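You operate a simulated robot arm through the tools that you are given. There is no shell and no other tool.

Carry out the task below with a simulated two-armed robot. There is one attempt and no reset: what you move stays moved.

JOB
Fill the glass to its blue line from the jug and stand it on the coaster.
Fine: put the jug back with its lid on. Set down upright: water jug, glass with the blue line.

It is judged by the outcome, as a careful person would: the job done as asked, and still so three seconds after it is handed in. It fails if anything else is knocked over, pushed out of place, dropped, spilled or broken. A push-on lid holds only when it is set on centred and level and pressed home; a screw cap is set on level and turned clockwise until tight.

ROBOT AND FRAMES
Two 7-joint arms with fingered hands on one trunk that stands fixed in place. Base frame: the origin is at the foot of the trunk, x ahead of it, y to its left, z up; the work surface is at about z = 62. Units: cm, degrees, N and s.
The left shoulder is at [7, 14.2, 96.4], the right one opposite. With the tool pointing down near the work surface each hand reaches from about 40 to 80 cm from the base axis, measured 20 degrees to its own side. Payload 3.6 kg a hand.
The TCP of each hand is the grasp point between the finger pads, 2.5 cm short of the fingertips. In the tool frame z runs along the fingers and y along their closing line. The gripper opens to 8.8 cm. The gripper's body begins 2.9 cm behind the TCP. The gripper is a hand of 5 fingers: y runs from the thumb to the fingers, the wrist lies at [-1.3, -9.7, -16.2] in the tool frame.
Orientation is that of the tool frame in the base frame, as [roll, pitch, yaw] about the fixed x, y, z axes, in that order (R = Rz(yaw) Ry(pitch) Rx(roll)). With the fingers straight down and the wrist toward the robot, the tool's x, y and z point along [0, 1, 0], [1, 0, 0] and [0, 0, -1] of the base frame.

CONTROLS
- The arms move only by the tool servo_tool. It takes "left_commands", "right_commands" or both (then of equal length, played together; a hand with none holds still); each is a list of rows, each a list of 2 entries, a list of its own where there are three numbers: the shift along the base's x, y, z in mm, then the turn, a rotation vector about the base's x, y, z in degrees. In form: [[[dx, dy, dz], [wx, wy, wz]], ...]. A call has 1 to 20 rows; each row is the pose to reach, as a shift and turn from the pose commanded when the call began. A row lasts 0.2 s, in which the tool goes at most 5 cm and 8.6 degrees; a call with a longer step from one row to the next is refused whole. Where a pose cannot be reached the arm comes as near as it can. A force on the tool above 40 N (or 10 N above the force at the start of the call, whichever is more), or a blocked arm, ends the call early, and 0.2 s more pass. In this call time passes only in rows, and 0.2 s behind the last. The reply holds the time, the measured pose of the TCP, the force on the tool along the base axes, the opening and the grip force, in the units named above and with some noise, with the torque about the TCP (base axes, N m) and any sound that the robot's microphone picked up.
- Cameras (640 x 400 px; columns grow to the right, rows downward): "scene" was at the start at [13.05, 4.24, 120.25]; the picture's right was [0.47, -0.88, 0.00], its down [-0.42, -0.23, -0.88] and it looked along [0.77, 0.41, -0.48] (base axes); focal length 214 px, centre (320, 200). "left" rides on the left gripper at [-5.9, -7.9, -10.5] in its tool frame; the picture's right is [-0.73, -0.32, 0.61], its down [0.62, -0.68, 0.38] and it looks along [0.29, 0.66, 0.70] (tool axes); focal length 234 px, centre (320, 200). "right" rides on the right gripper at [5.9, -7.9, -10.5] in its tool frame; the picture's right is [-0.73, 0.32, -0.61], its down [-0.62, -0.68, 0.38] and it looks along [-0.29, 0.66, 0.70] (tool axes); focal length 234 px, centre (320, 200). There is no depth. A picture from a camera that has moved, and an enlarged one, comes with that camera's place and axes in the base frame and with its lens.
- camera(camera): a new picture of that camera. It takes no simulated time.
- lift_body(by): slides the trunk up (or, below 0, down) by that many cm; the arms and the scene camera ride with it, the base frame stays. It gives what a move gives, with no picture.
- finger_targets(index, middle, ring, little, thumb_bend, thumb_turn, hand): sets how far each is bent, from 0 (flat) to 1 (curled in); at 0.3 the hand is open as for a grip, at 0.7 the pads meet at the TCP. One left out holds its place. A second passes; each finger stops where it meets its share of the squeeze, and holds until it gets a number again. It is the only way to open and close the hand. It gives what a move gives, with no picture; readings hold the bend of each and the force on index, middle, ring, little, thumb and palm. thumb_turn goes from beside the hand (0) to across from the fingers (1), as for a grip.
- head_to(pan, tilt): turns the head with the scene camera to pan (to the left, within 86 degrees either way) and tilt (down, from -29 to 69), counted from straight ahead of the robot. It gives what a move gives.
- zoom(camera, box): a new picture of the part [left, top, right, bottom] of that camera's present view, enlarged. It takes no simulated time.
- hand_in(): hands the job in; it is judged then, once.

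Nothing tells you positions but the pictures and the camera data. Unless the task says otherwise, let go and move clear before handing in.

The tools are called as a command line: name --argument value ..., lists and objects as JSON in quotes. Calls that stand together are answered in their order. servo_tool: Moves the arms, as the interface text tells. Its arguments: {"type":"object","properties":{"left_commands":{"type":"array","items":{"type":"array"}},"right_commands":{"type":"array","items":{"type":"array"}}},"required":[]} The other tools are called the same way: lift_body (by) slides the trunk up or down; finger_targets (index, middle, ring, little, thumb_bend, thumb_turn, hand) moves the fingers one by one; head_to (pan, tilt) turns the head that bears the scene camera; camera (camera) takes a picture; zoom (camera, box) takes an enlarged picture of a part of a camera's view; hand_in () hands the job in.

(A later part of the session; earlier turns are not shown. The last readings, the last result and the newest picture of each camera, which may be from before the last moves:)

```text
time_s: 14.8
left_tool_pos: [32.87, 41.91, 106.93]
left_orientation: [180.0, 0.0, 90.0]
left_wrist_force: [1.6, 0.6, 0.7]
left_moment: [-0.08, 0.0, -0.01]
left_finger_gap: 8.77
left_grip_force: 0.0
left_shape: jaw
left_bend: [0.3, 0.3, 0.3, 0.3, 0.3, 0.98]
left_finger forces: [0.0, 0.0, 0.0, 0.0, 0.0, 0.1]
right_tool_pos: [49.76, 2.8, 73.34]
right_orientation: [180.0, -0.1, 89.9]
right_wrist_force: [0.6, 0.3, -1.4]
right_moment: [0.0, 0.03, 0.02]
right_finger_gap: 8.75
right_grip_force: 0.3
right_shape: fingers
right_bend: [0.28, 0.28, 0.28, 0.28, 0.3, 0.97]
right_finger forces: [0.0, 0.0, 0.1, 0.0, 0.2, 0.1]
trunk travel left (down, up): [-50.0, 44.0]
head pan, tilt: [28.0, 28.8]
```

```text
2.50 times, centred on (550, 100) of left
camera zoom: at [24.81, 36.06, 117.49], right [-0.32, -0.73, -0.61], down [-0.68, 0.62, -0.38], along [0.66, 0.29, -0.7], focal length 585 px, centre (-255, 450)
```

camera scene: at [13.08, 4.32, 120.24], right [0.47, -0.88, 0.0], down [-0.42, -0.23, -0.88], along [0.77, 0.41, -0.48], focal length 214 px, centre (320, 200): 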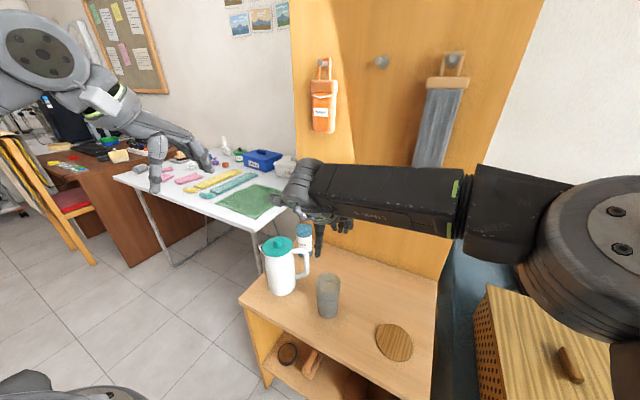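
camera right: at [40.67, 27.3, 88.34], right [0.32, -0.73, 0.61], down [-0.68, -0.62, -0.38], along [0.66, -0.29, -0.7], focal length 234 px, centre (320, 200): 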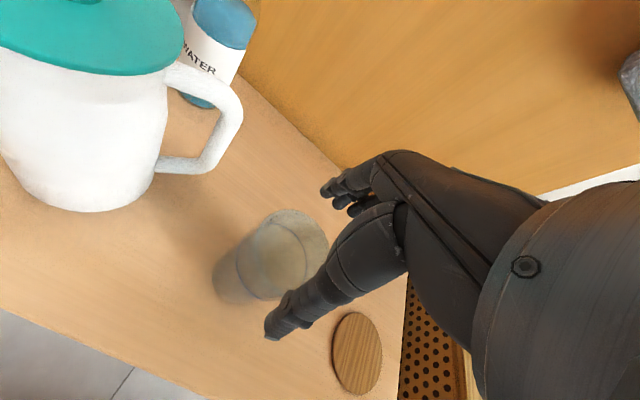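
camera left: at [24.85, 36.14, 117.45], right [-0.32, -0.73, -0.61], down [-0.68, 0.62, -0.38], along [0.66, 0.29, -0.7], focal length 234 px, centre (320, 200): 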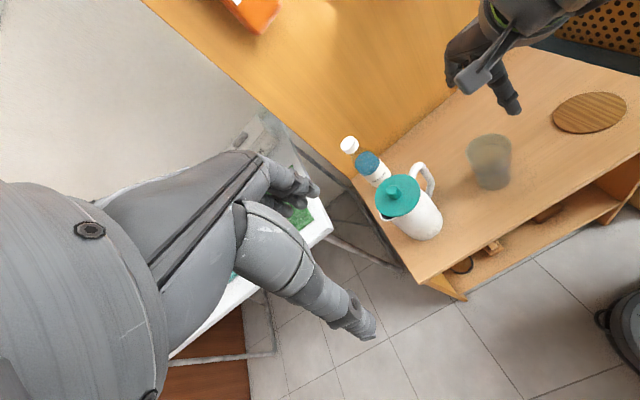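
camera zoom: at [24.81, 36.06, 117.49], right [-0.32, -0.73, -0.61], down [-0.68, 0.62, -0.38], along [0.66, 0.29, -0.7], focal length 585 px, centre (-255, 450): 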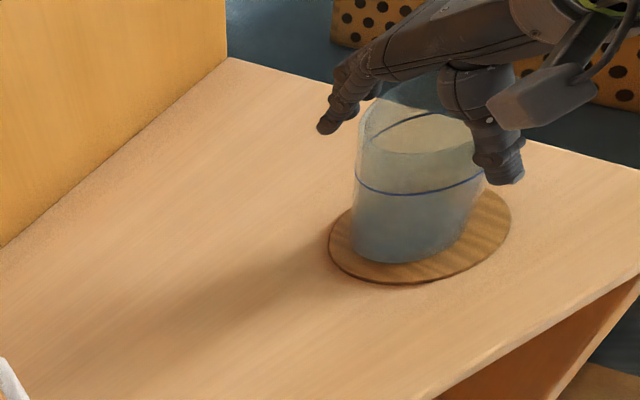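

The glass stands free on the coaster. I'll ease the thumb clear and raise the hand straight up.

servo_tool --right_commands '[[[-5, 0, 0], [0, 0, 0]], [[-5, 0, 20], [0, 0, 0]], [[-5, 0, 60], [0, 0, 0]], [[-5, 0, 100], [0, 0, 0]], [[-5, 0, 140], [0, 0, 0]], [[-5, 0, 160], [0, 0, 0]]]'

camera --camera "right"

zoom --camera "scene" --box '[320, 230, 460, 380]'

zoom --camera "left" --box '[460, 20, 640, 180]'

```text
time_s: 16.2
left_tool_pos: [32.8, 42.06, 106.78]
left_orientation: [-180.0, 0.0, 90.0]
left_wrist_force: [-0.8, 0.2, 0.5]
left_moment: [0.01, 0.05, 0.01]
left_finger_gap: 8.8
left_grip_force: 0.1
left_shape: jaw
left_bend: [0.3, 0.3, 0.3, 0.3, 0.3, 0.98]
left_finger forces: [0.0, 0.1, 0.1, 0.0, 0.0, 0.1]
right_tool_pos: [49.41, 2.99, 89.45]
right_orientation: [-180.0, 0.0, 90.0]
right_wrist_force: [0.1, -0.2, -0.4]
right_moment: [0.01, -0.02, 0.03]
right_finger_gap: 8.75
right_grip_force: 0.0
right_shape: fingers
right_bend: [0.28, 0.28, 0.28, 0.28, 0.3, 0.97]
right_finger forces: [0.1, 0.0, 0.1, 0.0, 0.1, 0.0]
trunk travel left (down, up): [-50.0, 44.0]
head pan, tilt: [28.0, 28.8]
```

```text
taken
camera right: at [41.65, 8.86, 99.86], right [0.32, -0.73, 0.61], down [-0.68, -0.62, -0.38], along [0.66, -0.29, -0.7], focal length 234 px, centre (320, 200)
```

right: 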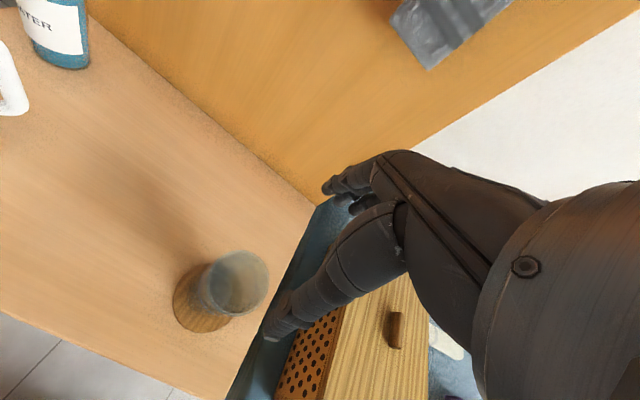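

```text
2.67 times, centred on (390, 305) of scene
camera zoom: at [13.04, 4.23, 120.24], right [0.47, -0.88, 0.0], down [-0.42, -0.23, -0.88], along [0.77, 0.41, -0.48], focal length 572 px, centre (133, -80)
```

zoom: 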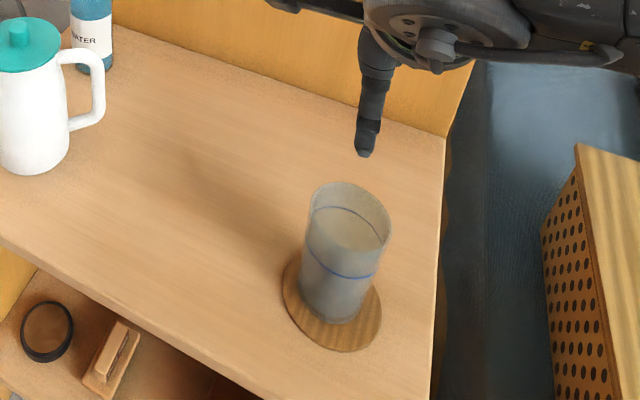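

```text
2.50 times, centred on (550, 100) of left
camera zoom: at [24.81, 36.06, 117.49], right [-0.32, -0.73, -0.61], down [-0.68, 0.62, -0.38], along [0.66, 0.29, -0.7], focal length 585 px, centre (-255, 450)
```

zoom: 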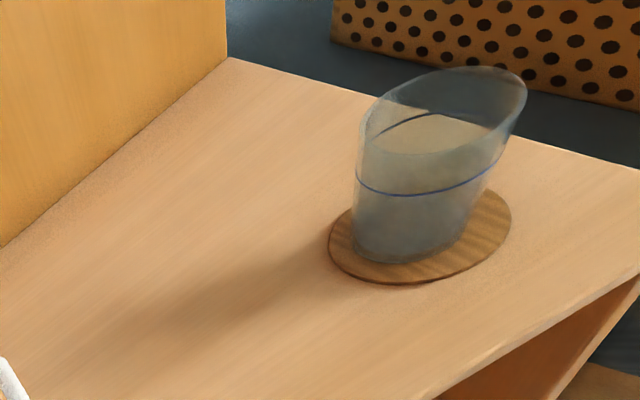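

The glass stands on the coaster, empty. Next I'll turn the right hand so its fingers point forward with the thumb on the left, to take the jug's handle, moving it to a clear staging area while it turns.

servo_tool --right_commands '[[[-10, 11, 6], [0, -8, 0]], [[-20, 22, 12], [0, -16, 0]], [[-30, 33, 18], [0, -24, 0]], [[-40, 44, 24], [0, -32, 0]], [[-50, 55, 30], [0, -40, 0]], [[-60, 66, 36], [0, -48, 0]], [[-70, 77, 42], [0, -56, 0]], [[-80, 88, 48], [0, -64, 0]], [[-90, 99, 54], [0, -72, 0]], [[-100, 110, 60], [0, -80, 0]], [[-110, 120, 60], [0, -85, 0]], [[-110, 120, 60], [0, -90, 0]]]'

camera --camera "scene"

camera --camera "right"

```text
time_s: 18.8
left_tool_pos: [32.88, 42.04, 106.86]
left_orientation: [180.0, 0.0, 90.0]
left_wrist_force: [0.5, 0.6, -0.4]
left_moment: [-0.01, -0.01, 0.03]
left_finger_gap: 8.77
left_grip_force: 0.0
left_shape: jaw
left_bend: [0.3, 0.3, 0.3, 0.3, 0.3, 0.98]
left_finger forces: [0.0, 0.1, 0.0, 0.0, 0.0, 0.1]
right_tool_pos: [48.74, 7.04, 110.24]
right_orientation: [99.6, 0.1, 92.6]
right_wrist_force: [0.4, 0.3, 0.1]
right_moment: [0.0, 0.03, 0.01]
right_finger_gap: 8.73
right_grip_force: 0.1
right_shape: fingers
right_bend: [0.28, 0.28, 0.28, 0.28, 0.3, 0.97]
right_finger forces: [0.1, 0.0, 0.0, 0.0, 0.1, 0.0]
right hand out of reach, approached as far as the arm can: row 7, 8, 9, 10, 11, 12
trunk travel left (down, up): [-50.0, 44.0]
head pan, tilt: [28.0, 28.8]
```

```text
taken
camera scene: at [12.63, 4.93, 120.19], right [0.55, -0.84, 0.0], down [-0.41, -0.27, -0.87], along [0.73, 0.48, -0.49], focal length 214 px, centre (320, 200)
```

scene: 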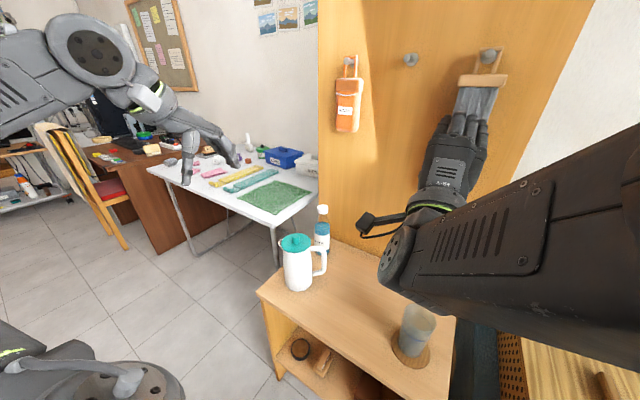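

```text
taken
camera right: at [37.11, 12.42, 104.2], right [-0.51, -0.75, 0.42], down [0.29, -0.61, -0.73], along [0.81, -0.25, 0.53], focal length 234 px, centre (320, 200)
```

right: 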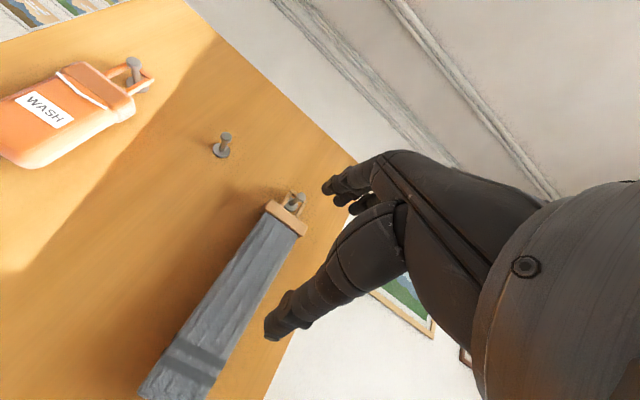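

The fingers-forward pose high up is at the edge of reach, but turning the palm to face left, lower down, should be easier. I'll roll and lower to a staging pose before the handle.

servo_tool --right_commands '[[[-3, 10, -18], [7.2, 2.5, 2.1]], [[-7, 20, -37], [14.3, 4.9, 4.3]], [[-10, 30, -55], [21.5, 7.4, 6.4]], [[-14, 40, -74], [28.7, 9.9, 8.5]], [[-17, 50, -92], [35.9, 12.3, 10.7]], [[-21, 60, -111], [43.0, 14.8, 12.8]], [[-24, 70, -129], [50.2, 17.3, 14.9]], [[-28, 80, -148], [57.4, 19.7, 17.1]], [[-31, 90, -166], [64.6, 22.2, 19.2]], [[-35, 100, -185], [71.7, 24.7, 21.3]], [[-38, 110, -203], [78.9, 27.1, 23.5]], [[-42, 120, -222], [86.1, 29.6, 25.6]]]'

camera --camera "scene"

camera --camera "right"

```text
time_s: 21.6
left_tool_pos: [32.78, 41.91, 106.94]
left_orientation: [180.0, 0.0, 90.1]
left_wrist_force: [0.1, -0.6, -0.5]
left_moment: [-0.02, -0.01, 0.01]
left_finger_gap: 8.8
left_grip_force: 0.1
left_shape: jaw
left_bend: [0.3, 0.3, 0.3, 0.3, 0.3, 0.98]
left_finger forces: [0.0, 0.1, 0.0, 0.0, 0.1, 0.0]
right_tool_pos: [52.04, 14.83, 93.87]
right_orientation: [-61.6, -88.7, -74.8]
right_wrist_force: [0.1, -0.9, 0.7]
right_moment: [-0.02, -0.02, -0.02]
right_finger_gap: 8.74
right_grip_force: 0.2
right_shape: fingers
right_bend: [0.28, 0.28, 0.28, 0.28, 0.3, 0.97]
right_finger forces: [0.0, 0.0, 0.1, 0.1, 0.0, 0.0]
right hand out of reach, approached as far as the arm can: row 1, 2, 3, 4, 5, 6, 7, 8, 9, 10, 11, 12
trunk travel left (down, up): [-50.0, 44.0]
head pan, tilt: [28.0, 28.8]
stopped in row 12 (right hand): the arm was blocked; the commanded pose is now the measured one
```

```text
taken
camera scene: at [13.0, 4.2, 120.25], right [0.47, -0.88, 0.0], down [-0.42, -0.23, -0.88], along [0.77, 0.41, -0.48], focal length 214 px, centre (320, 200)
```

scene: 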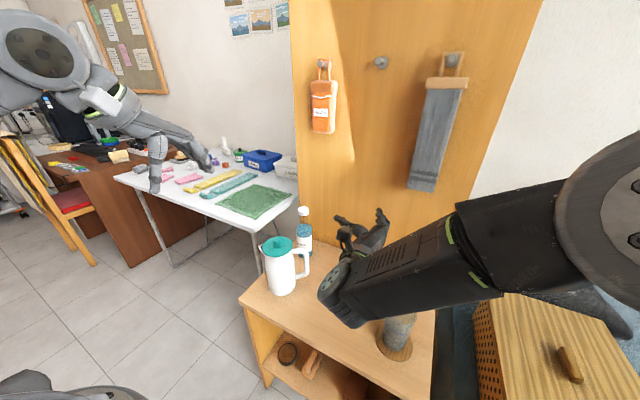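

```text
taken
camera right: at [39.16, 13.18, 99.7], right [-0.22, -0.64, -0.74], down [-0.19, 0.77, -0.61], along [0.95, 0.01, -0.3], focal length 234 px, centre (320, 200)
```

right: 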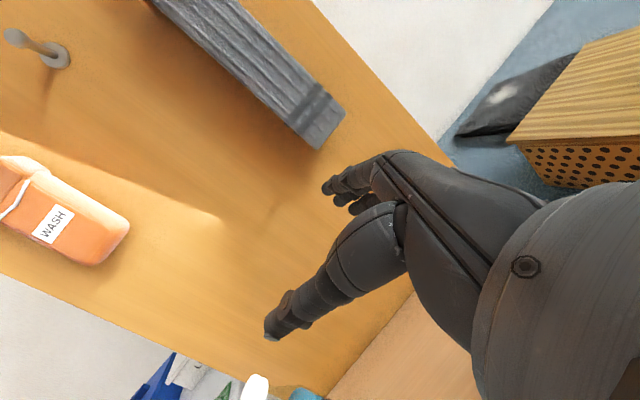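

The orientation was reached but the arm stopped short. I'll check that the forearm isn't touching the glass.

zoom --camera "scene" --box '[300, 190, 480, 390]'

camera --camera "left"

```text
2.00 times, centred on (390, 290) of scene
camera zoom: at [13.0, 4.2, 120.25], right [0.47, -0.88, 0.0], down [-0.42, -0.23, -0.88], along [0.77, 0.41, -0.48], focal length 429 px, centre (180, 20)
```

zoom: 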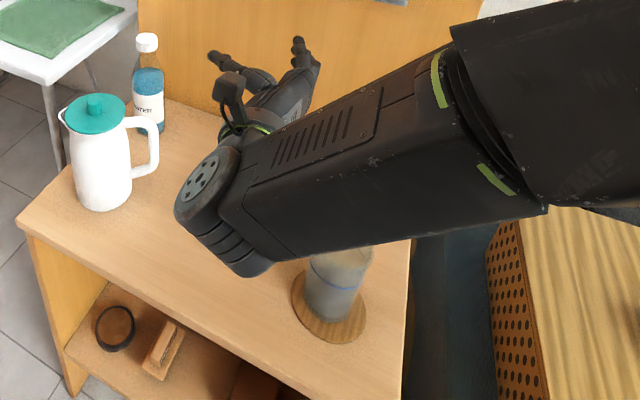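

```text
taken
camera left: at [24.77, 36.02, 117.52], right [-0.32, -0.73, -0.61], down [-0.68, 0.62, -0.38], along [0.66, 0.29, -0.7], focal length 234 px, centre (320, 200)
```

left: 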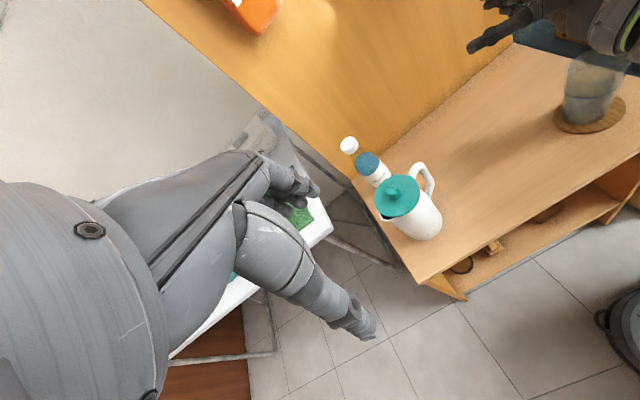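

The glass is untouched and upright, so the arm is just at a wrist limit because it is folded close in. Reaching farther out toward the handle should relieve that; I'll test it above handle height.

servo_tool --right_commands '[[[-3, 15, -10], [0, 0, 0]], [[-6, 31, -20], [0, 0, 0]], [[-10, 46, -30], [0, 0, 0]], [[-13, 61, -40], [0, 0, 0]], [[-16, 77, -50], [0, 0, 0]], [[-20, 92, -60], [0, 0, 0]]]'

camera --camera "right"

camera --camera "scene"

```text
time_s: 23.0
left_tool_pos: [32.97, 41.95, 106.86]
left_orientation: [-179.9, 0.0, 90.1]
left_wrist_force: [-0.7, 0.2, -0.5]
left_moment: [-0.01, 0.01, 0.01]
left_finger_gap: 8.78
left_grip_force: 0.2
left_shape: jaw
left_bend: [0.3, 0.3, 0.3, 0.3, 0.3, 0.98]
left_finger forces: [0.0, 0.0, 0.0, 0.0, 0.0, 0.1]
right_tool_pos: [55.3, 22.4, 89.81]
right_orientation: [-96.0, -88.8, -39.4]
right_wrist_force: [-0.2, -0.6, 0.8]
right_moment: [0.0, -0.01, -0.03]
right_finger_gap: 8.72
right_grip_force: 0.0
right_shape: fingers
right_bend: [0.28, 0.28, 0.28, 0.28, 0.3, 0.97]
right_finger forces: [0.0, 0.0, 0.1, 0.1, 0.0, 0.0]
right hand out of reach, approached as far as the arm can: row 2, 3, 4, 5, 6
trunk travel left (down, up): [-50.0, 44.0]
head pan, tilt: [28.0, 28.8]
```

```text
taken
camera right: at [42.48, 20.61, 95.77], right [-0.22, -0.65, -0.73], down [-0.22, 0.76, -0.61], along [0.95, 0.03, -0.3], focal length 234 px, centre (320, 200)
```

right: 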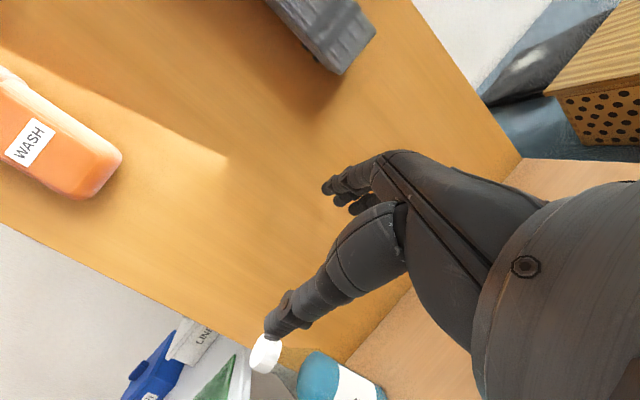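

```text
taken
camera scene: at [13.18, 4.28, 120.23], right [0.47, -0.88, 0.0], down [-0.43, -0.23, -0.88], along [0.77, 0.41, -0.48], focal length 214 px, centre (320, 200)
```

scene: 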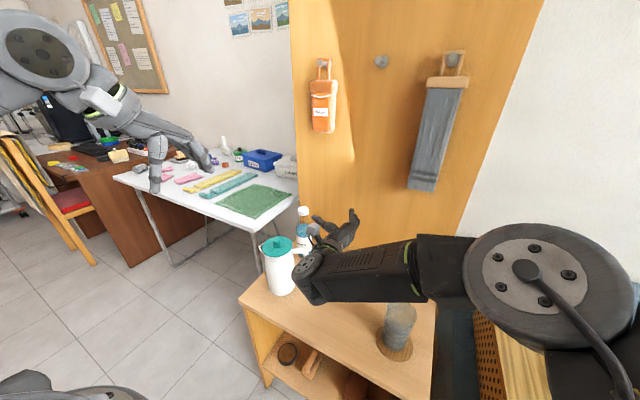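

The limit comes from the arm folding outward. Raising the trunk will straighten the arm's path downward, so I'll lift it 12 cm and move the hand down toward the handle's pre-grasp pose.

lift_body --by 12

servo_tool --right_commands '[[[-6, 3, -20], [0, 0, 0]], [[-12, 6, -40], [0, 0, 0]], [[-18, 9, -60], [0, 0, 0]], [[-24, 12, -80], [0, 0, 0]], [[-30, 14, -100], [0, 0, 0]], [[-36, 14, -120], [0, 0, 0]], [[-42, 14, -140], [0, 0, 0]], [[-48, 14, -150], [0, 0, 0]]]'

camera --camera "right"

camera --camera "scene"

```text
time_s: 24.5
left_tool_pos: [32.85, 42.15, 118.94]
left_orientation: [180.0, 0.0, 90.1]
left_wrist_force: [0.2, 0.5, -0.3]
left_moment: [-0.02, 0.01, -0.04]
left_finger_gap: 8.76
left_grip_force: 0.2
left_shape: jaw
left_bend: [0.3, 0.3, 0.3, 0.3, 0.3, 0.98]
left_finger forces: [0.1, 0.1, 0.1, 0.0, 0.0, 0.0]
right_tool_pos: [55.29, 22.3, 101.97]
right_orientation: [-90.4, -88.8, -45.0]
right_wrist_force: [0.0, 0.3, -0.1]
right_moment: [0.0, -0.02, 0.0]
right_finger_gap: 8.74
right_grip_force: 0.1
right_shape: fingers
right_bend: [0.28, 0.28, 0.28, 0.28, 0.3, 0.97]
right_finger forces: [0.0, 0.1, 0.0, 0.0, 0.0, 0.0]
trunk travel left (down, up): [-62.0, 32.0]
head pan, tilt: [28.0, 28.8]
```

```text
time_s: 26.3
left_tool_pos: [32.89, 42.02, 118.87]
left_orientation: [-179.9, 0.0, 90.0]
left_wrist_force: [0.4, -0.5, -0.8]
left_moment: [0.01, 0.0, -0.03]
left_finger_gap: 8.78
left_grip_force: 0.1
left_shape: jaw
left_bend: [0.3, 0.3, 0.3, 0.3, 0.3, 0.98]
left_finger forces: [0.0, 0.0, 0.1, 0.0, 0.0, 0.0]
right_tool_pos: [56.81, 20.33, 92.38]
right_orientation: [-99.7, -88.6, -35.6]
right_wrist_force: [-0.6, 1.3, -0.4]
right_moment: [-0.04, 0.0, -0.02]
right_finger_gap: 8.72
right_grip_force: 0.0
right_shape: fingers
right_bend: [0.28, 0.28, 0.28, 0.28, 0.3, 0.97]
right_finger forces: [0.0, 0.1, 0.0, 0.0, 0.0, 0.0]
right hand out of reach, approached as far as the arm can: row 1, 2, 3, 4, 5, 6, 7, 8
trunk travel left (down, up): [-62.0, 32.0]
head pan, tilt: [28.0, 28.8]
```

```text
taken
camera right: at [44.03, 18.52, 98.42], right [-0.22, -0.65, -0.73], down [-0.22, 0.76, -0.61], along [0.95, 0.03, -0.31], focal length 234 px, centre (320, 200)
```

right: 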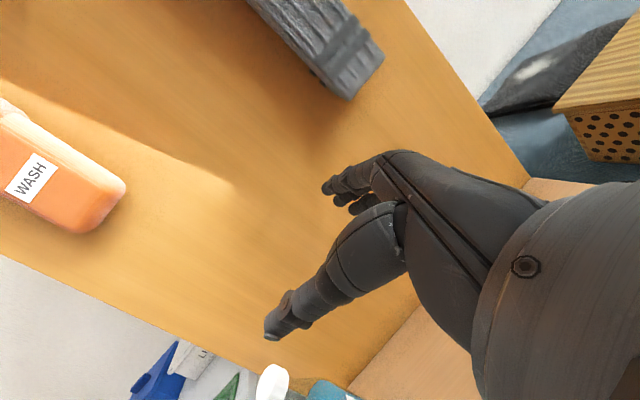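

```text
taken
camera scene: at [13.05, 4.25, 132.24], right [0.47, -0.88, 0.0], down [-0.42, -0.23, -0.88], along [0.77, 0.41, -0.48], focal length 214 px, centre (320, 200)
```

scene: 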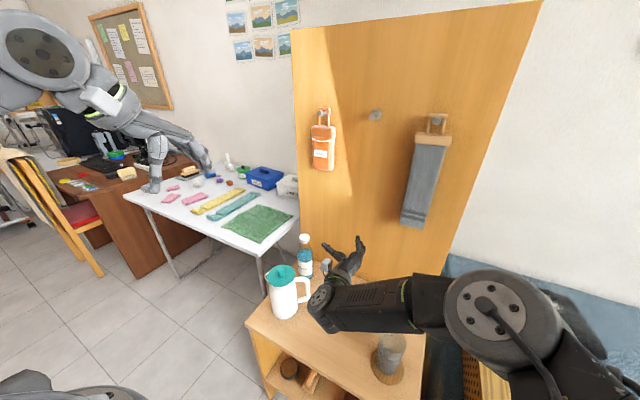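

That side-on pose doesn't suit this arm. A better grip is arm-across: fingers pointing left toward the jug, tilted down about 35°, pinching the handle's vertical bar with the thumb on the robot side. Pouring then rolls the hand to pointing down, which is easily reached, so I'll reorient for it.

servo_tool --right_commands '[[[2, -3, 4], [0, 0, 8]], [[4, -6, 8], [0, 0, 16]], [[6, -9, 12], [0, 0, 24]], [[8, -12, 16], [0, 0, 32]], [[10, -15, 20], [0, 0, 40]], [[10, -18, 24], [0, 0, 48]], [[10, -21, 24], [0, 0, 56]], [[10, -24, 24], [0, 0, 64]], [[10, -27, 24], [0, 0, 72]]]'

servo_tool --right_commands '[[[0, 0, 0], [-6.2, -3.2, 0]], [[0, 0, 0], [-12.5, -6.4, 0]], [[0, 0, 0], [-18.7, -9.5, 0]], [[0, 0, 0], [-25, -12.7, 0]], [[0, 0, 0], [-31.2, -15.9, 0]]]'

camera --camera "right"

camera --camera "scene"

```text
time_s: 28.3
left_tool_pos: [33.05, 42.01, 118.83]
left_orientation: [-180.0, 0.0, 90.1]
left_wrist_force: [0.4, 0.1, -0.2]
left_moment: [0.01, 0.01, -0.02]
left_finger_gap: 8.78
left_grip_force: 0.1
left_shape: jaw
left_bend: [0.3, 0.3, 0.3, 0.3, 0.3, 0.98]
left_finger forces: [0.1, 0.0, 0.0, 0.0, 0.1, 0.0]
right_tool_pos: [56.19, 23.89, 89.79]
right_orientation: [-137.3, -67.6, 28.4]
right_wrist_force: [-1.2, 0.6, 0.0]
right_moment: [0.0, 0.01, 0.02]
right_finger_gap: 8.76
right_grip_force: 0.0
right_shape: fingers
right_bend: [0.28, 0.28, 0.28, 0.28, 0.3, 0.98]
right_finger forces: [0.0, 0.1, 0.1, 0.1, 0.0, 0.0]
right hand out of reach, approached as far as the arm can: row 1, 2, 3, 4, 5, 6, 7, 8, 9
trunk travel left (down, up): [-62.0, 32.0]
head pan, tilt: [28.0, 28.8]
```

```text
time_s: 29.5
left_tool_pos: [32.93, 42.01, 118.88]
left_orientation: [-180.0, 0.0, 90.1]
left_wrist_force: [-0.2, -0.4, 0.5]
left_moment: [-0.01, 0.03, 0.03]
left_finger_gap: 8.78
left_grip_force: 0.1
left_shape: jaw
left_bend: [0.3, 0.3, 0.3, 0.3, 0.3, 0.98]
left_finger forces: [0.1, 0.0, 0.1, 0.0, 0.0, 0.0]
right_tool_pos: [55.85, 23.98, 89.69]
right_orientation: [162.4, -48.3, 81.8]
right_wrist_force: [0.2, 0.5, -0.4]
right_moment: [0.02, 0.04, -0.01]
right_finger_gap: 8.73
right_grip_force: 0.1
right_shape: fingers
right_bend: [0.28, 0.28, 0.28, 0.28, 0.3, 0.98]
right_finger forces: [0.0, 0.0, 0.0, 0.0, 0.1, 0.0]
trunk travel left (down, up): [-62.0, 32.0]
head pan, tilt: [28.0, 28.8]
```

```text
taken
camera right: at [45.15, 23.77, 99.15], right [-0.02, -1.0, -0.09], down [-0.53, 0.09, -0.85], along [0.85, 0.03, -0.53], focal length 234 px, centre (320, 200)
```

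right: 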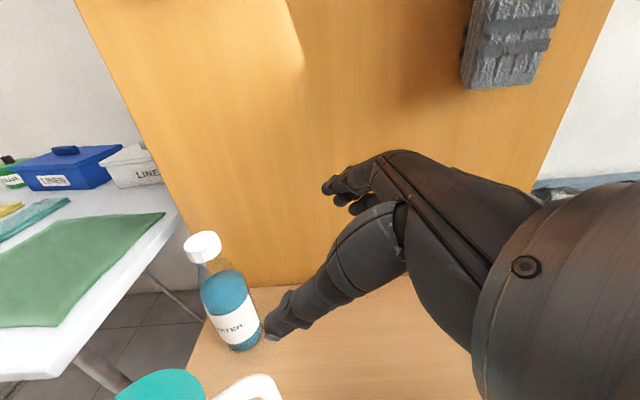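

```text
taken
camera scene: at [13.04, 4.27, 132.25], right [0.47, -0.88, 0.0], down [-0.42, -0.23, -0.88], along [0.77, 0.41, -0.48], focal length 214 px, centre (320, 200)
```

scene: 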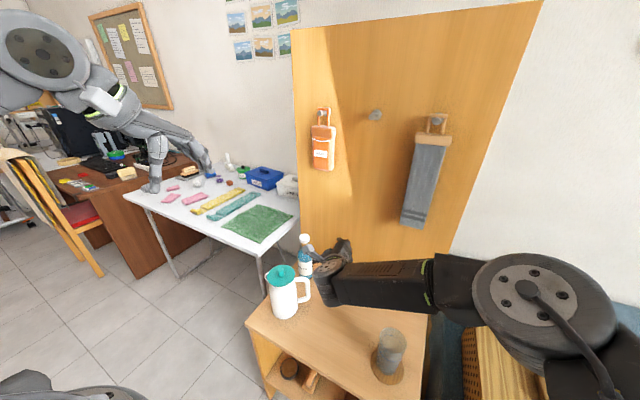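

servo_tool --right_commands '[[[2, -6, 0], [0.7, 1.7, 7.0]], [[4, -12, 0], [1.4, 3.5, 14.0]], [[7, -18, 0], [2.1, 5.2, 21.0]], [[9, -24, 0], [2.8, 7.0, 28.0]], [[12, -30, 0], [3.5, 8.7, 35.0]], [[14, -36, 0], [4.2, 10.5, 42.0]], [[16, -40, 0], [4.9, 12.2, 48.9]]]'

camera --camera "right"

camera --camera "scene"

```text
time_s: 31.1
left_tool_pos: [32.9, 42.05, 118.86]
left_orientation: [180.0, 0.0, 90.0]
left_wrist_force: [-0.2, -0.2, -0.7]
left_moment: [0.01, -0.01, 0.01]
left_finger_gap: 8.76
left_grip_force: 0.1
left_shape: jaw
left_bend: [0.3, 0.3, 0.3, 0.3, 0.3, 0.98]
left_finger forces: [0.1, 0.0, 0.1, 0.0, 0.1, 0.0]
right_tool_pos: [57.56, 20.04, 89.6]
right_orientation: [-179.8, -55.3, 116.9]
right_wrist_force: [0.0, -0.1, 1.1]
right_moment: [-0.03, 0.02, 0.0]
right_finger_gap: 8.72
right_grip_force: 0.1
right_shape: fingers
right_bend: [0.28, 0.28, 0.28, 0.28, 0.3, 0.98]
right_finger forces: [0.0, 0.0, 0.0, 0.0, 0.0, 0.1]
trunk travel left (down, up): [-62.0, 32.0]
head pan, tilt: [28.0, 28.8]
```

```text
taken
camera right: at [53.07, 11.75, 100.48], right [0.7, -0.67, -0.25], down [-0.59, -0.35, -0.73], along [0.4, 0.66, -0.64], focal length 234 px, centre (320, 200)
```

right: 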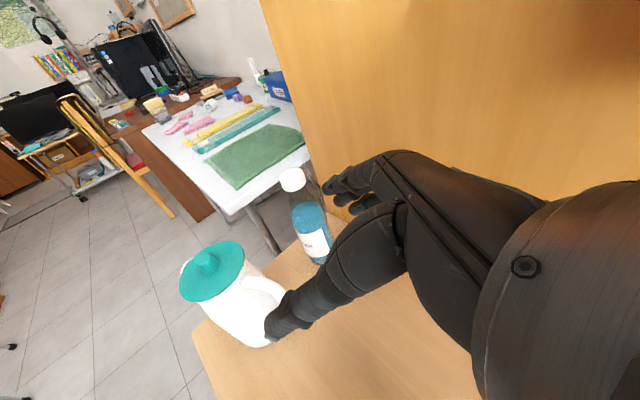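

```text
taken
camera scene: at [13.08, 4.28, 132.24], right [0.47, -0.88, 0.0], down [-0.42, -0.23, -0.88], along [0.77, 0.41, -0.48], focal length 214 px, centre (320, 200)
```

scene: 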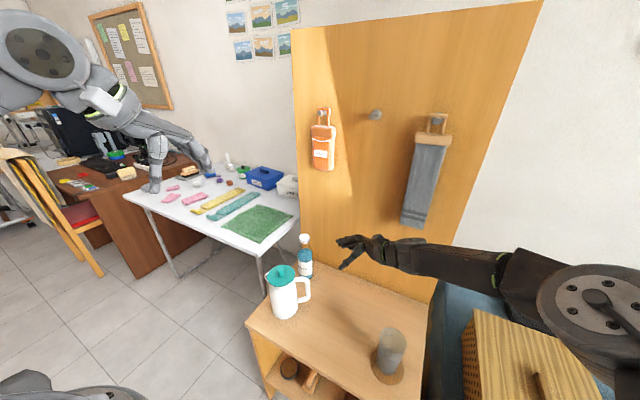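

The arm-across pose is reached cleanly. I'll zoom in to locate the handle precisely before approaching.

zoom --camera "scene" --box '[245, 225, 345, 335]'

zoom --camera "right" --box '[170, 220, 330, 360]'

zoom --camera "left" --box '[330, 130, 480, 260]'

```text
3.64 times, centred on (295, 280) of scene
camera zoom: at [13.08, 4.28, 132.24], right [0.47, -0.88, 0.0], down [-0.42, -0.23, -0.88], along [0.77, 0.41, -0.48], focal length 780 px, centre (411, -91)
```

zoom: 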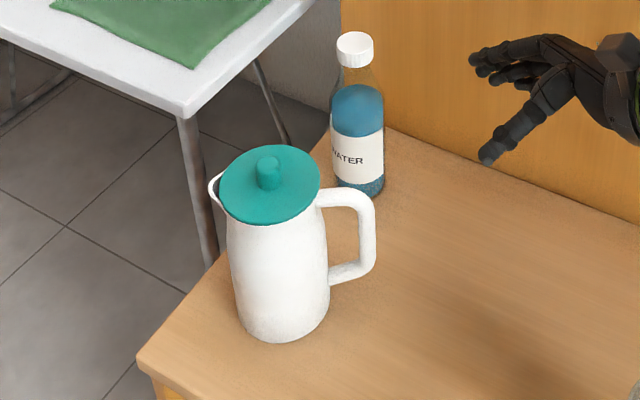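

```text
2.86 times, centred on (250, 290) of right
camera zoom: at [53.07, 11.75, 100.48], right [0.7, -0.67, -0.25], down [-0.59, -0.35, -0.73], along [0.4, 0.66, -0.64], focal length 669 px, centre (520, -57)
```

zoom: 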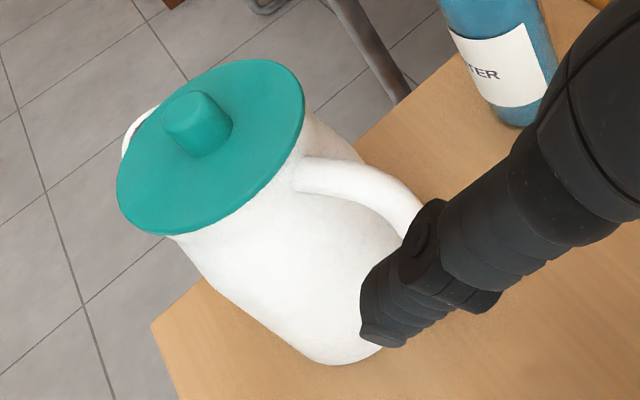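

```text
3.08 times, centred on (405, 195) of left
camera zoom: at [24.85, 36.11, 129.47], right [-0.32, -0.73, -0.61], down [-0.68, 0.62, -0.38], along [0.66, 0.29, -0.7], focal length 720 px, centre (58, 215)
```

zoom: 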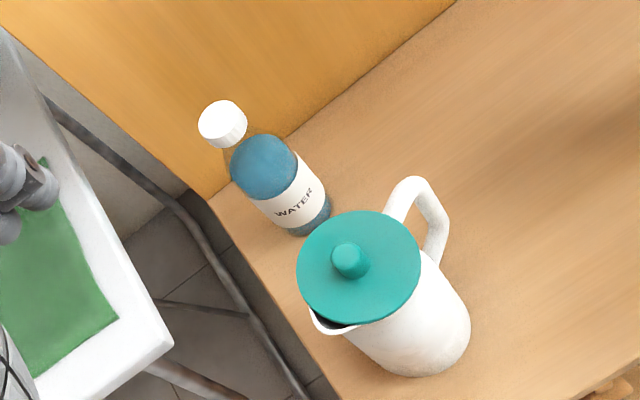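

Combining the cameras puts the jug axis near (49.1, 37.1). The handle bar is near (52.7, 30.0), pointing at −63°, and spans z 68–77. I'll move to a pre-grasp 12 cm back along the fingers' direction.

servo_tool --right_commands '[[[-2, 5, -34], [0, 0, 0]], [[-4, 11, -68], [0, 0, 0]], [[-6, 16, -101], [0, 0, 0]]]'

servo_tool --right_commands '[[[-7, 15, -11], [0, 0, 0]], [[-15, 29, -23], [0, 0, 0]], [[-22, 44, -34], [0, 0, 0]]]'

camera --camera "right"

camera --camera "scene"

zoom --camera "left" --box '[330, 100, 530, 260]'

```text
time_s: 31.9
left_tool_pos: [32.84, 42.12, 118.78]
left_orientation: [180.0, 0.0, 90.1]
left_wrist_force: [-0.4, -0.3, 0.0]
left_moment: [-0.01, 0.01, -0.02]
left_finger_gap: 8.78
left_grip_force: 0.1
left_shape: jaw
left_bend: [0.3, 0.3, 0.3, 0.3, 0.3, 0.98]
left_finger forces: [0.0, 0.1, 0.1, 0.2, 0.0, 0.0]
right_tool_pos: [57.02, 21.68, 79.68]
right_orientation: [-179.8, -55.2, 117.1]
right_wrist_force: [0.3, 0.3, 0.9]
right_moment: [-0.01, 0.01, -0.03]
right_finger_gap: 8.75
right_grip_force: 0.0
right_shape: fingers
right_bend: [0.28, 0.28, 0.28, 0.28, 0.3, 0.98]
right_finger forces: [0.1, 0.1, 0.0, 0.0, 0.1, 0.1]
trunk travel left (down, up): [-62.0, 32.0]
head pan, tilt: [28.0, 28.8]
```

```text
time_s: 32.7
left_tool_pos: [32.77, 42.04, 118.83]
left_orientation: [-179.9, -0.1, 90.0]
left_wrist_force: [0.7, 0.5, 0.0]
left_moment: [-0.01, -0.01, 0.0]
left_finger_gap: 8.8
left_grip_force: 0.1
left_shape: jaw
left_bend: [0.3, 0.3, 0.3, 0.3, 0.3, 0.98]
left_finger forces: [0.0, 0.1, 0.0, 0.0, 0.1, 0.0]
right_tool_pos: [54.67, 25.99, 76.31]
right_orientation: [-179.9, -55.2, 117.0]
right_wrist_force: [-0.6, 0.1, 0.1]
right_moment: [-0.02, -0.02, 0.0]
right_finger_gap: 8.71
right_grip_force: 0.1
right_shape: fingers
right_bend: [0.28, 0.28, 0.28, 0.28, 0.3, 0.98]
right_finger forces: [0.0, 0.1, 0.0, 0.0, 0.0, 0.0]
trunk travel left (down, up): [-62.0, 32.0]
head pan, tilt: [28.0, 28.8]
```

```text
taken
camera right: at [50.17, 17.7, 87.09], right [0.7, -0.67, -0.25], down [-0.59, -0.35, -0.73], along [0.4, 0.66, -0.64], focal length 234 px, centre (320, 200)
```

right: 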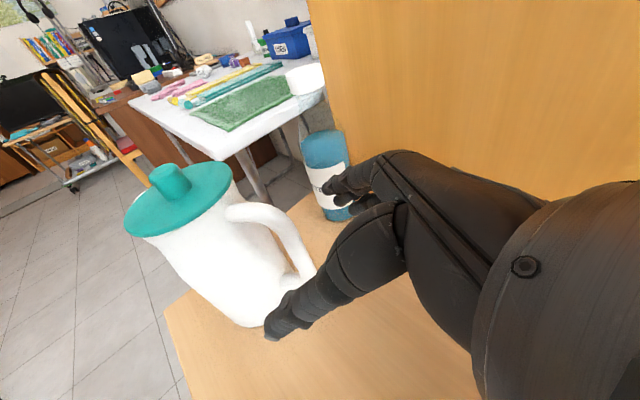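

```text
taken
camera scene: at [13.02, 4.31, 132.25], right [0.47, -0.88, 0.0], down [-0.42, -0.23, -0.88], along [0.77, 0.41, -0.48], focal length 214 px, centre (320, 200)
```

scene: 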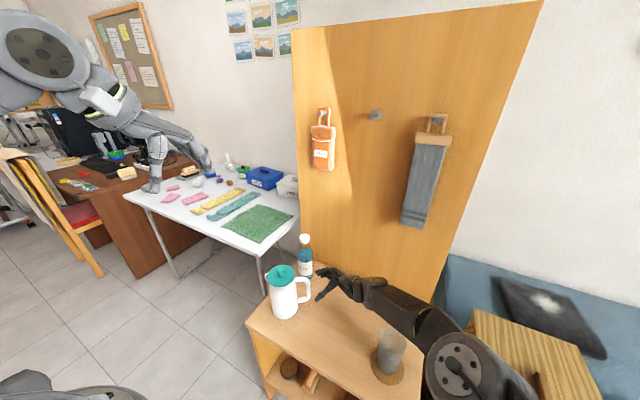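

```text
2.50 times, centred on (430, 180) of left
camera zoom: at [24.8, 36.13, 129.47], right [-0.32, -0.73, -0.61], down [-0.68, 0.62, -0.38], along [0.66, 0.29, -0.7], focal length 585 px, centre (45, 250)
```

zoom: 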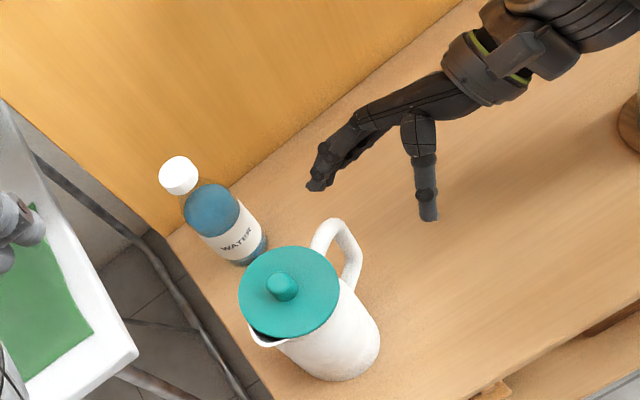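

The hand lines up with the handle. I'll advance another 4 cm and check again.

servo_tool --right_commands '[[[-7, 15, -11], [0, 0, 0]], [[-15, 29, -23], [0, 0, 0]]]'

zoom --camera "right" --box '[120, 130, 440, 370]'

zoom --camera "scene" --box '[255, 230, 375, 340]'

zoom --camera "left" --box '[370, 130, 490, 240]'

```text
time_s: 33.3
left_tool_pos: [32.81, 41.99, 118.85]
left_orientation: [-180.0, 0.0, 90.0]
left_wrist_force: [-0.1, -1.2, -1.0]
left_moment: [-0.02, -0.02, 0.02]
left_finger_gap: 8.8
left_grip_force: 0.0
left_shape: jaw
left_bend: [0.3, 0.3, 0.3, 0.3, 0.3, 0.98]
left_finger forces: [0.0, 0.0, 0.0, 0.0, 0.1, 0.1]
right_tool_pos: [52.38, 28.12, 74.49]
right_orientation: [-179.8, -55.1, 116.8]
right_wrist_force: [0.1, -0.8, 0.1]
right_moment: [-0.03, 0.01, 0.0]
right_finger_gap: 8.76
right_grip_force: 0.0
right_shape: fingers
right_bend: [0.28, 0.28, 0.28, 0.28, 0.3, 0.98]
right_finger forces: [0.1, 0.0, 0.1, 0.0, 0.0, 0.0]
right hand out of reach, approached as far as the arm can: row 2
trunk travel left (down, up): [-62.0, 32.0]
head pan, tilt: [28.0, 28.8]
```

```text
1.67 times, centred on (280, 250) of right
camera zoom: at [47.9, 19.9, 85.21], right [0.7, -0.67, -0.25], down [-0.59, -0.35, -0.73], along [0.4, 0.66, -0.64], focal length 390 px, centre (387, 117)
```

zoom: 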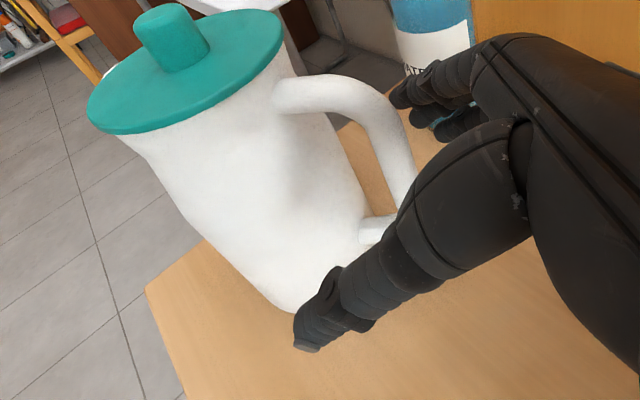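

```text
3.64 times, centred on (315, 285) of scene
camera zoom: at [13.05, 4.24, 132.25], right [0.47, -0.88, 0.0], down [-0.42, -0.23, -0.88], along [0.77, 0.41, -0.48], focal length 780 px, centre (338, -109)
```

zoom: 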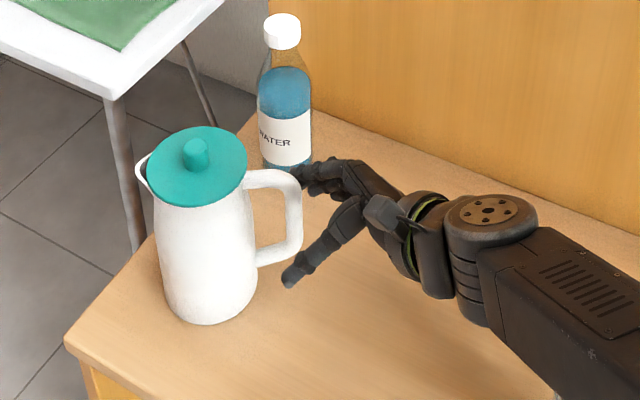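

```text
3.64 times, centred on (430, 185) of left
camera zoom: at [24.82, 36.06, 129.49], right [-0.32, -0.73, -0.61], down [-0.68, 0.62, -0.38], along [0.66, 0.29, -0.7], focal length 852 px, centre (-80, 254)
```

zoom: 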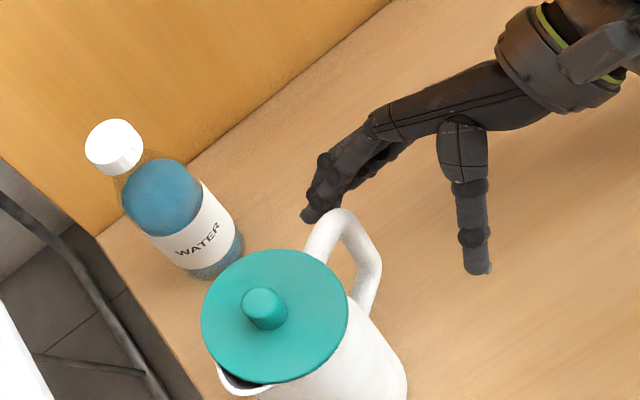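

The arm is at full stretch because the trunk is high. I'll back off, raise the hand and lower the trunk 8 cm to regain reach.

servo_tool --right_commands '[[[9, -15, 11], [0, 0, 0]], [[19, -30, 23], [0, 0, 0]], [[29, -46, 40], [0, 0, 0]], [[31, -51, 75], [0, 0, 0]], [[31, -51, 115], [0, 0, 0]]]'

lift_body --by -8

camera --camera "right"

camera --camera "scene"

```text
time_s: 34.5
left_tool_pos: [32.65, 42.01, 118.95]
left_orientation: [179.9, 0.0, 90.0]
left_wrist_force: [-0.3, 0.5, -0.4]
left_moment: [0.0, -0.03, 0.03]
left_finger_gap: 8.78
left_grip_force: 0.0
left_shape: jaw
left_bend: [0.3, 0.3, 0.3, 0.3, 0.3, 0.98]
left_finger forces: [0.0, 0.0, 0.0, 0.1, 0.0, 0.0]
right_tool_pos: [55.58, 23.09, 85.87]
right_orientation: [-179.7, -55.1, 116.8]
right_wrist_force: [0.2, -1.1, -0.6]
right_moment: [-0.02, 0.04, 0.04]
right_finger_gap: 8.73
right_grip_force: 0.0
right_shape: fingers
right_bend: [0.28, 0.28, 0.28, 0.28, 0.3, 0.98]
right_finger forces: [0.0, 0.0, 0.0, 0.0, 0.0, 0.1]
trunk travel left (down, up): [-62.0, 32.0]
head pan, tilt: [28.0, 28.8]
```

```text
time_s: 35.7
left_tool_pos: [32.84, 42.05, 110.98]
left_orientation: [180.0, 0.0, 90.1]
left_wrist_force: [0.9, 0.8, 0.5]
left_moment: [0.0, 0.03, 0.02]
left_finger_gap: 8.75
left_grip_force: 0.0
left_shape: jaw
left_bend: [0.3, 0.3, 0.3, 0.3, 0.3, 0.98]
left_finger forces: [0.0, 0.1, 0.0, 0.0, 0.1, 0.0]
right_tool_pos: [55.56, 23.06, 77.84]
right_orientation: [-179.7, -55.2, 116.9]
right_wrist_force: [-0.7, 0.1, 0.6]
right_moment: [-0.02, -0.01, -0.01]
right_finger_gap: 8.74
right_grip_force: 0.0
right_shape: fingers
right_bend: [0.28, 0.28, 0.28, 0.28, 0.3, 0.98]
right_finger forces: [0.1, 0.1, 0.1, 0.0, 0.1, 0.0]
trunk travel left (down, up): [-54.0, 40.0]
head pan, tilt: [28.0, 28.8]
```

```text
taken
camera right: at [51.13, 14.89, 88.6], right [0.7, -0.67, -0.25], down [-0.59, -0.35, -0.73], along [0.4, 0.66, -0.64], focal length 234 px, centre (320, 200)
```

right: 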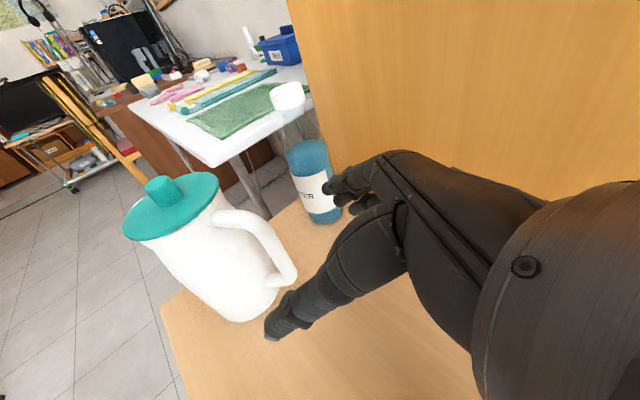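

```text
taken
camera scene: at [13.03, 4.23, 124.25], right [0.47, -0.88, 0.0], down [-0.42, -0.23, -0.88], along [0.77, 0.41, -0.48], focal length 214 px, centre (320, 200)
```

scene: 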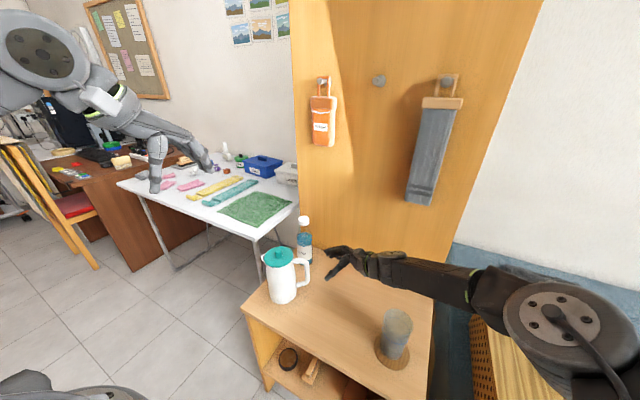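

servo_tool --right_commands '[[[-7, 16, -12], [0, 0, 0]], [[-14, 33, -23], [0, 0, 0]], [[-21, 50, -36], [0, 0, 0]]]'

zoom --camera "right" --box '[120, 130, 440, 370]'

zoom --camera "scene" --box '[255, 210, 375, 320]'

zoom --camera "left" --box '[370, 130, 490, 240]'

```text
time_s: 36.5
left_tool_pos: [32.85, 42.12, 110.79]
left_orientation: [-179.9, 0.0, 89.9]
left_wrist_force: [-0.2, -0.7, -0.9]
left_moment: [0.03, -0.01, -0.01]
left_finger_gap: 8.8
left_grip_force: 0.0
left_shape: jaw
left_bend: [0.3, 0.3, 0.3, 0.3, 0.3, 0.98]
left_finger forces: [0.0, 0.0, 0.0, 0.1, 0.0, 0.0]
right_tool_pos: [53.62, 28.06, 74.39]
right_orientation: [-179.8, -55.1, 116.9]
right_wrist_force: [-0.2, 0.4, -0.1]
right_moment: [-0.01, 0.02, -0.03]
right_finger_gap: 8.73
right_grip_force: 0.1
right_shape: fingers
right_bend: [0.28, 0.28, 0.28, 0.28, 0.3, 0.98]
right_finger forces: [0.0, 0.1, 0.0, 0.2, 0.0, 0.1]
trunk travel left (down, up): [-54.0, 40.0]
head pan, tilt: [28.0, 28.8]
```

```text
1.67 times, centred on (280, 250) of right
camera zoom: at [48.98, 19.89, 85.09], right [0.7, -0.67, -0.25], down [-0.59, -0.35, -0.73], along [0.4, 0.66, -0.64], focal length 390 px, centre (387, 117)
```

zoom: 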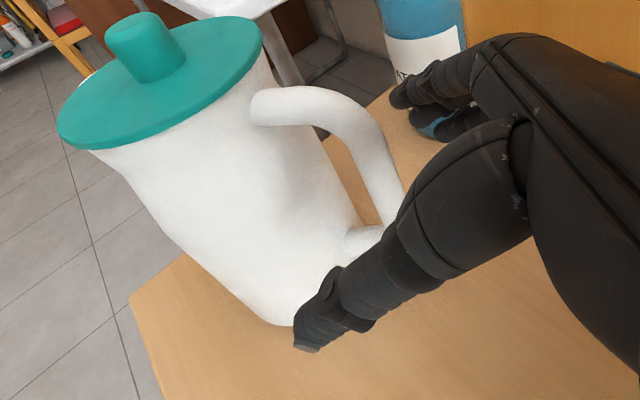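

```text
3.64 times, centred on (315, 265) of scene
camera zoom: at [13.05, 4.31, 124.24], right [0.47, -0.88, 0.0], down [-0.42, -0.23, -0.88], along [0.77, 0.41, -0.48], focal length 780 px, centre (338, -36)
```

zoom: 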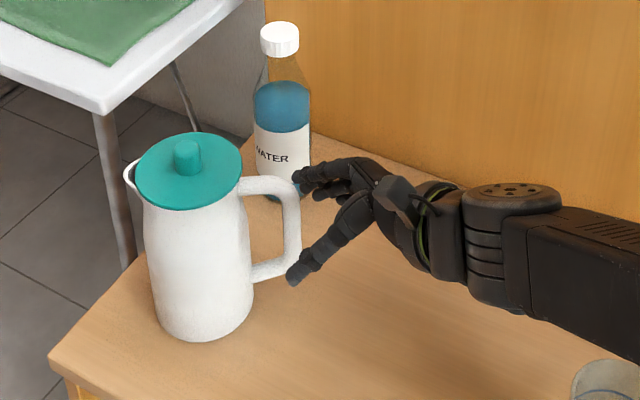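

```text
3.64 times, centred on (430, 185) of left
camera zoom: at [24.82, 36.14, 121.46], right [-0.32, -0.73, -0.61], down [-0.68, 0.62, -0.38], along [0.66, 0.29, -0.7], focal length 852 px, centre (-80, 254)
```

zoom: 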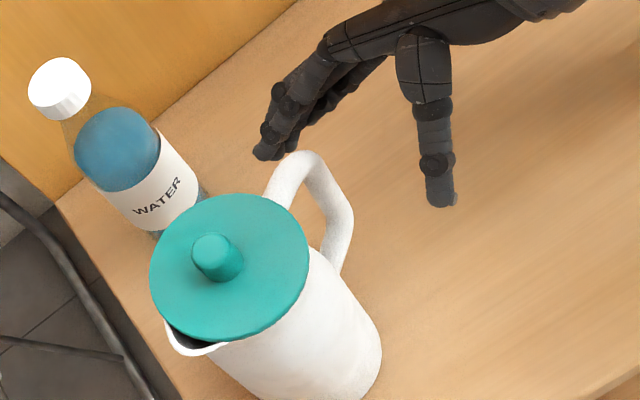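

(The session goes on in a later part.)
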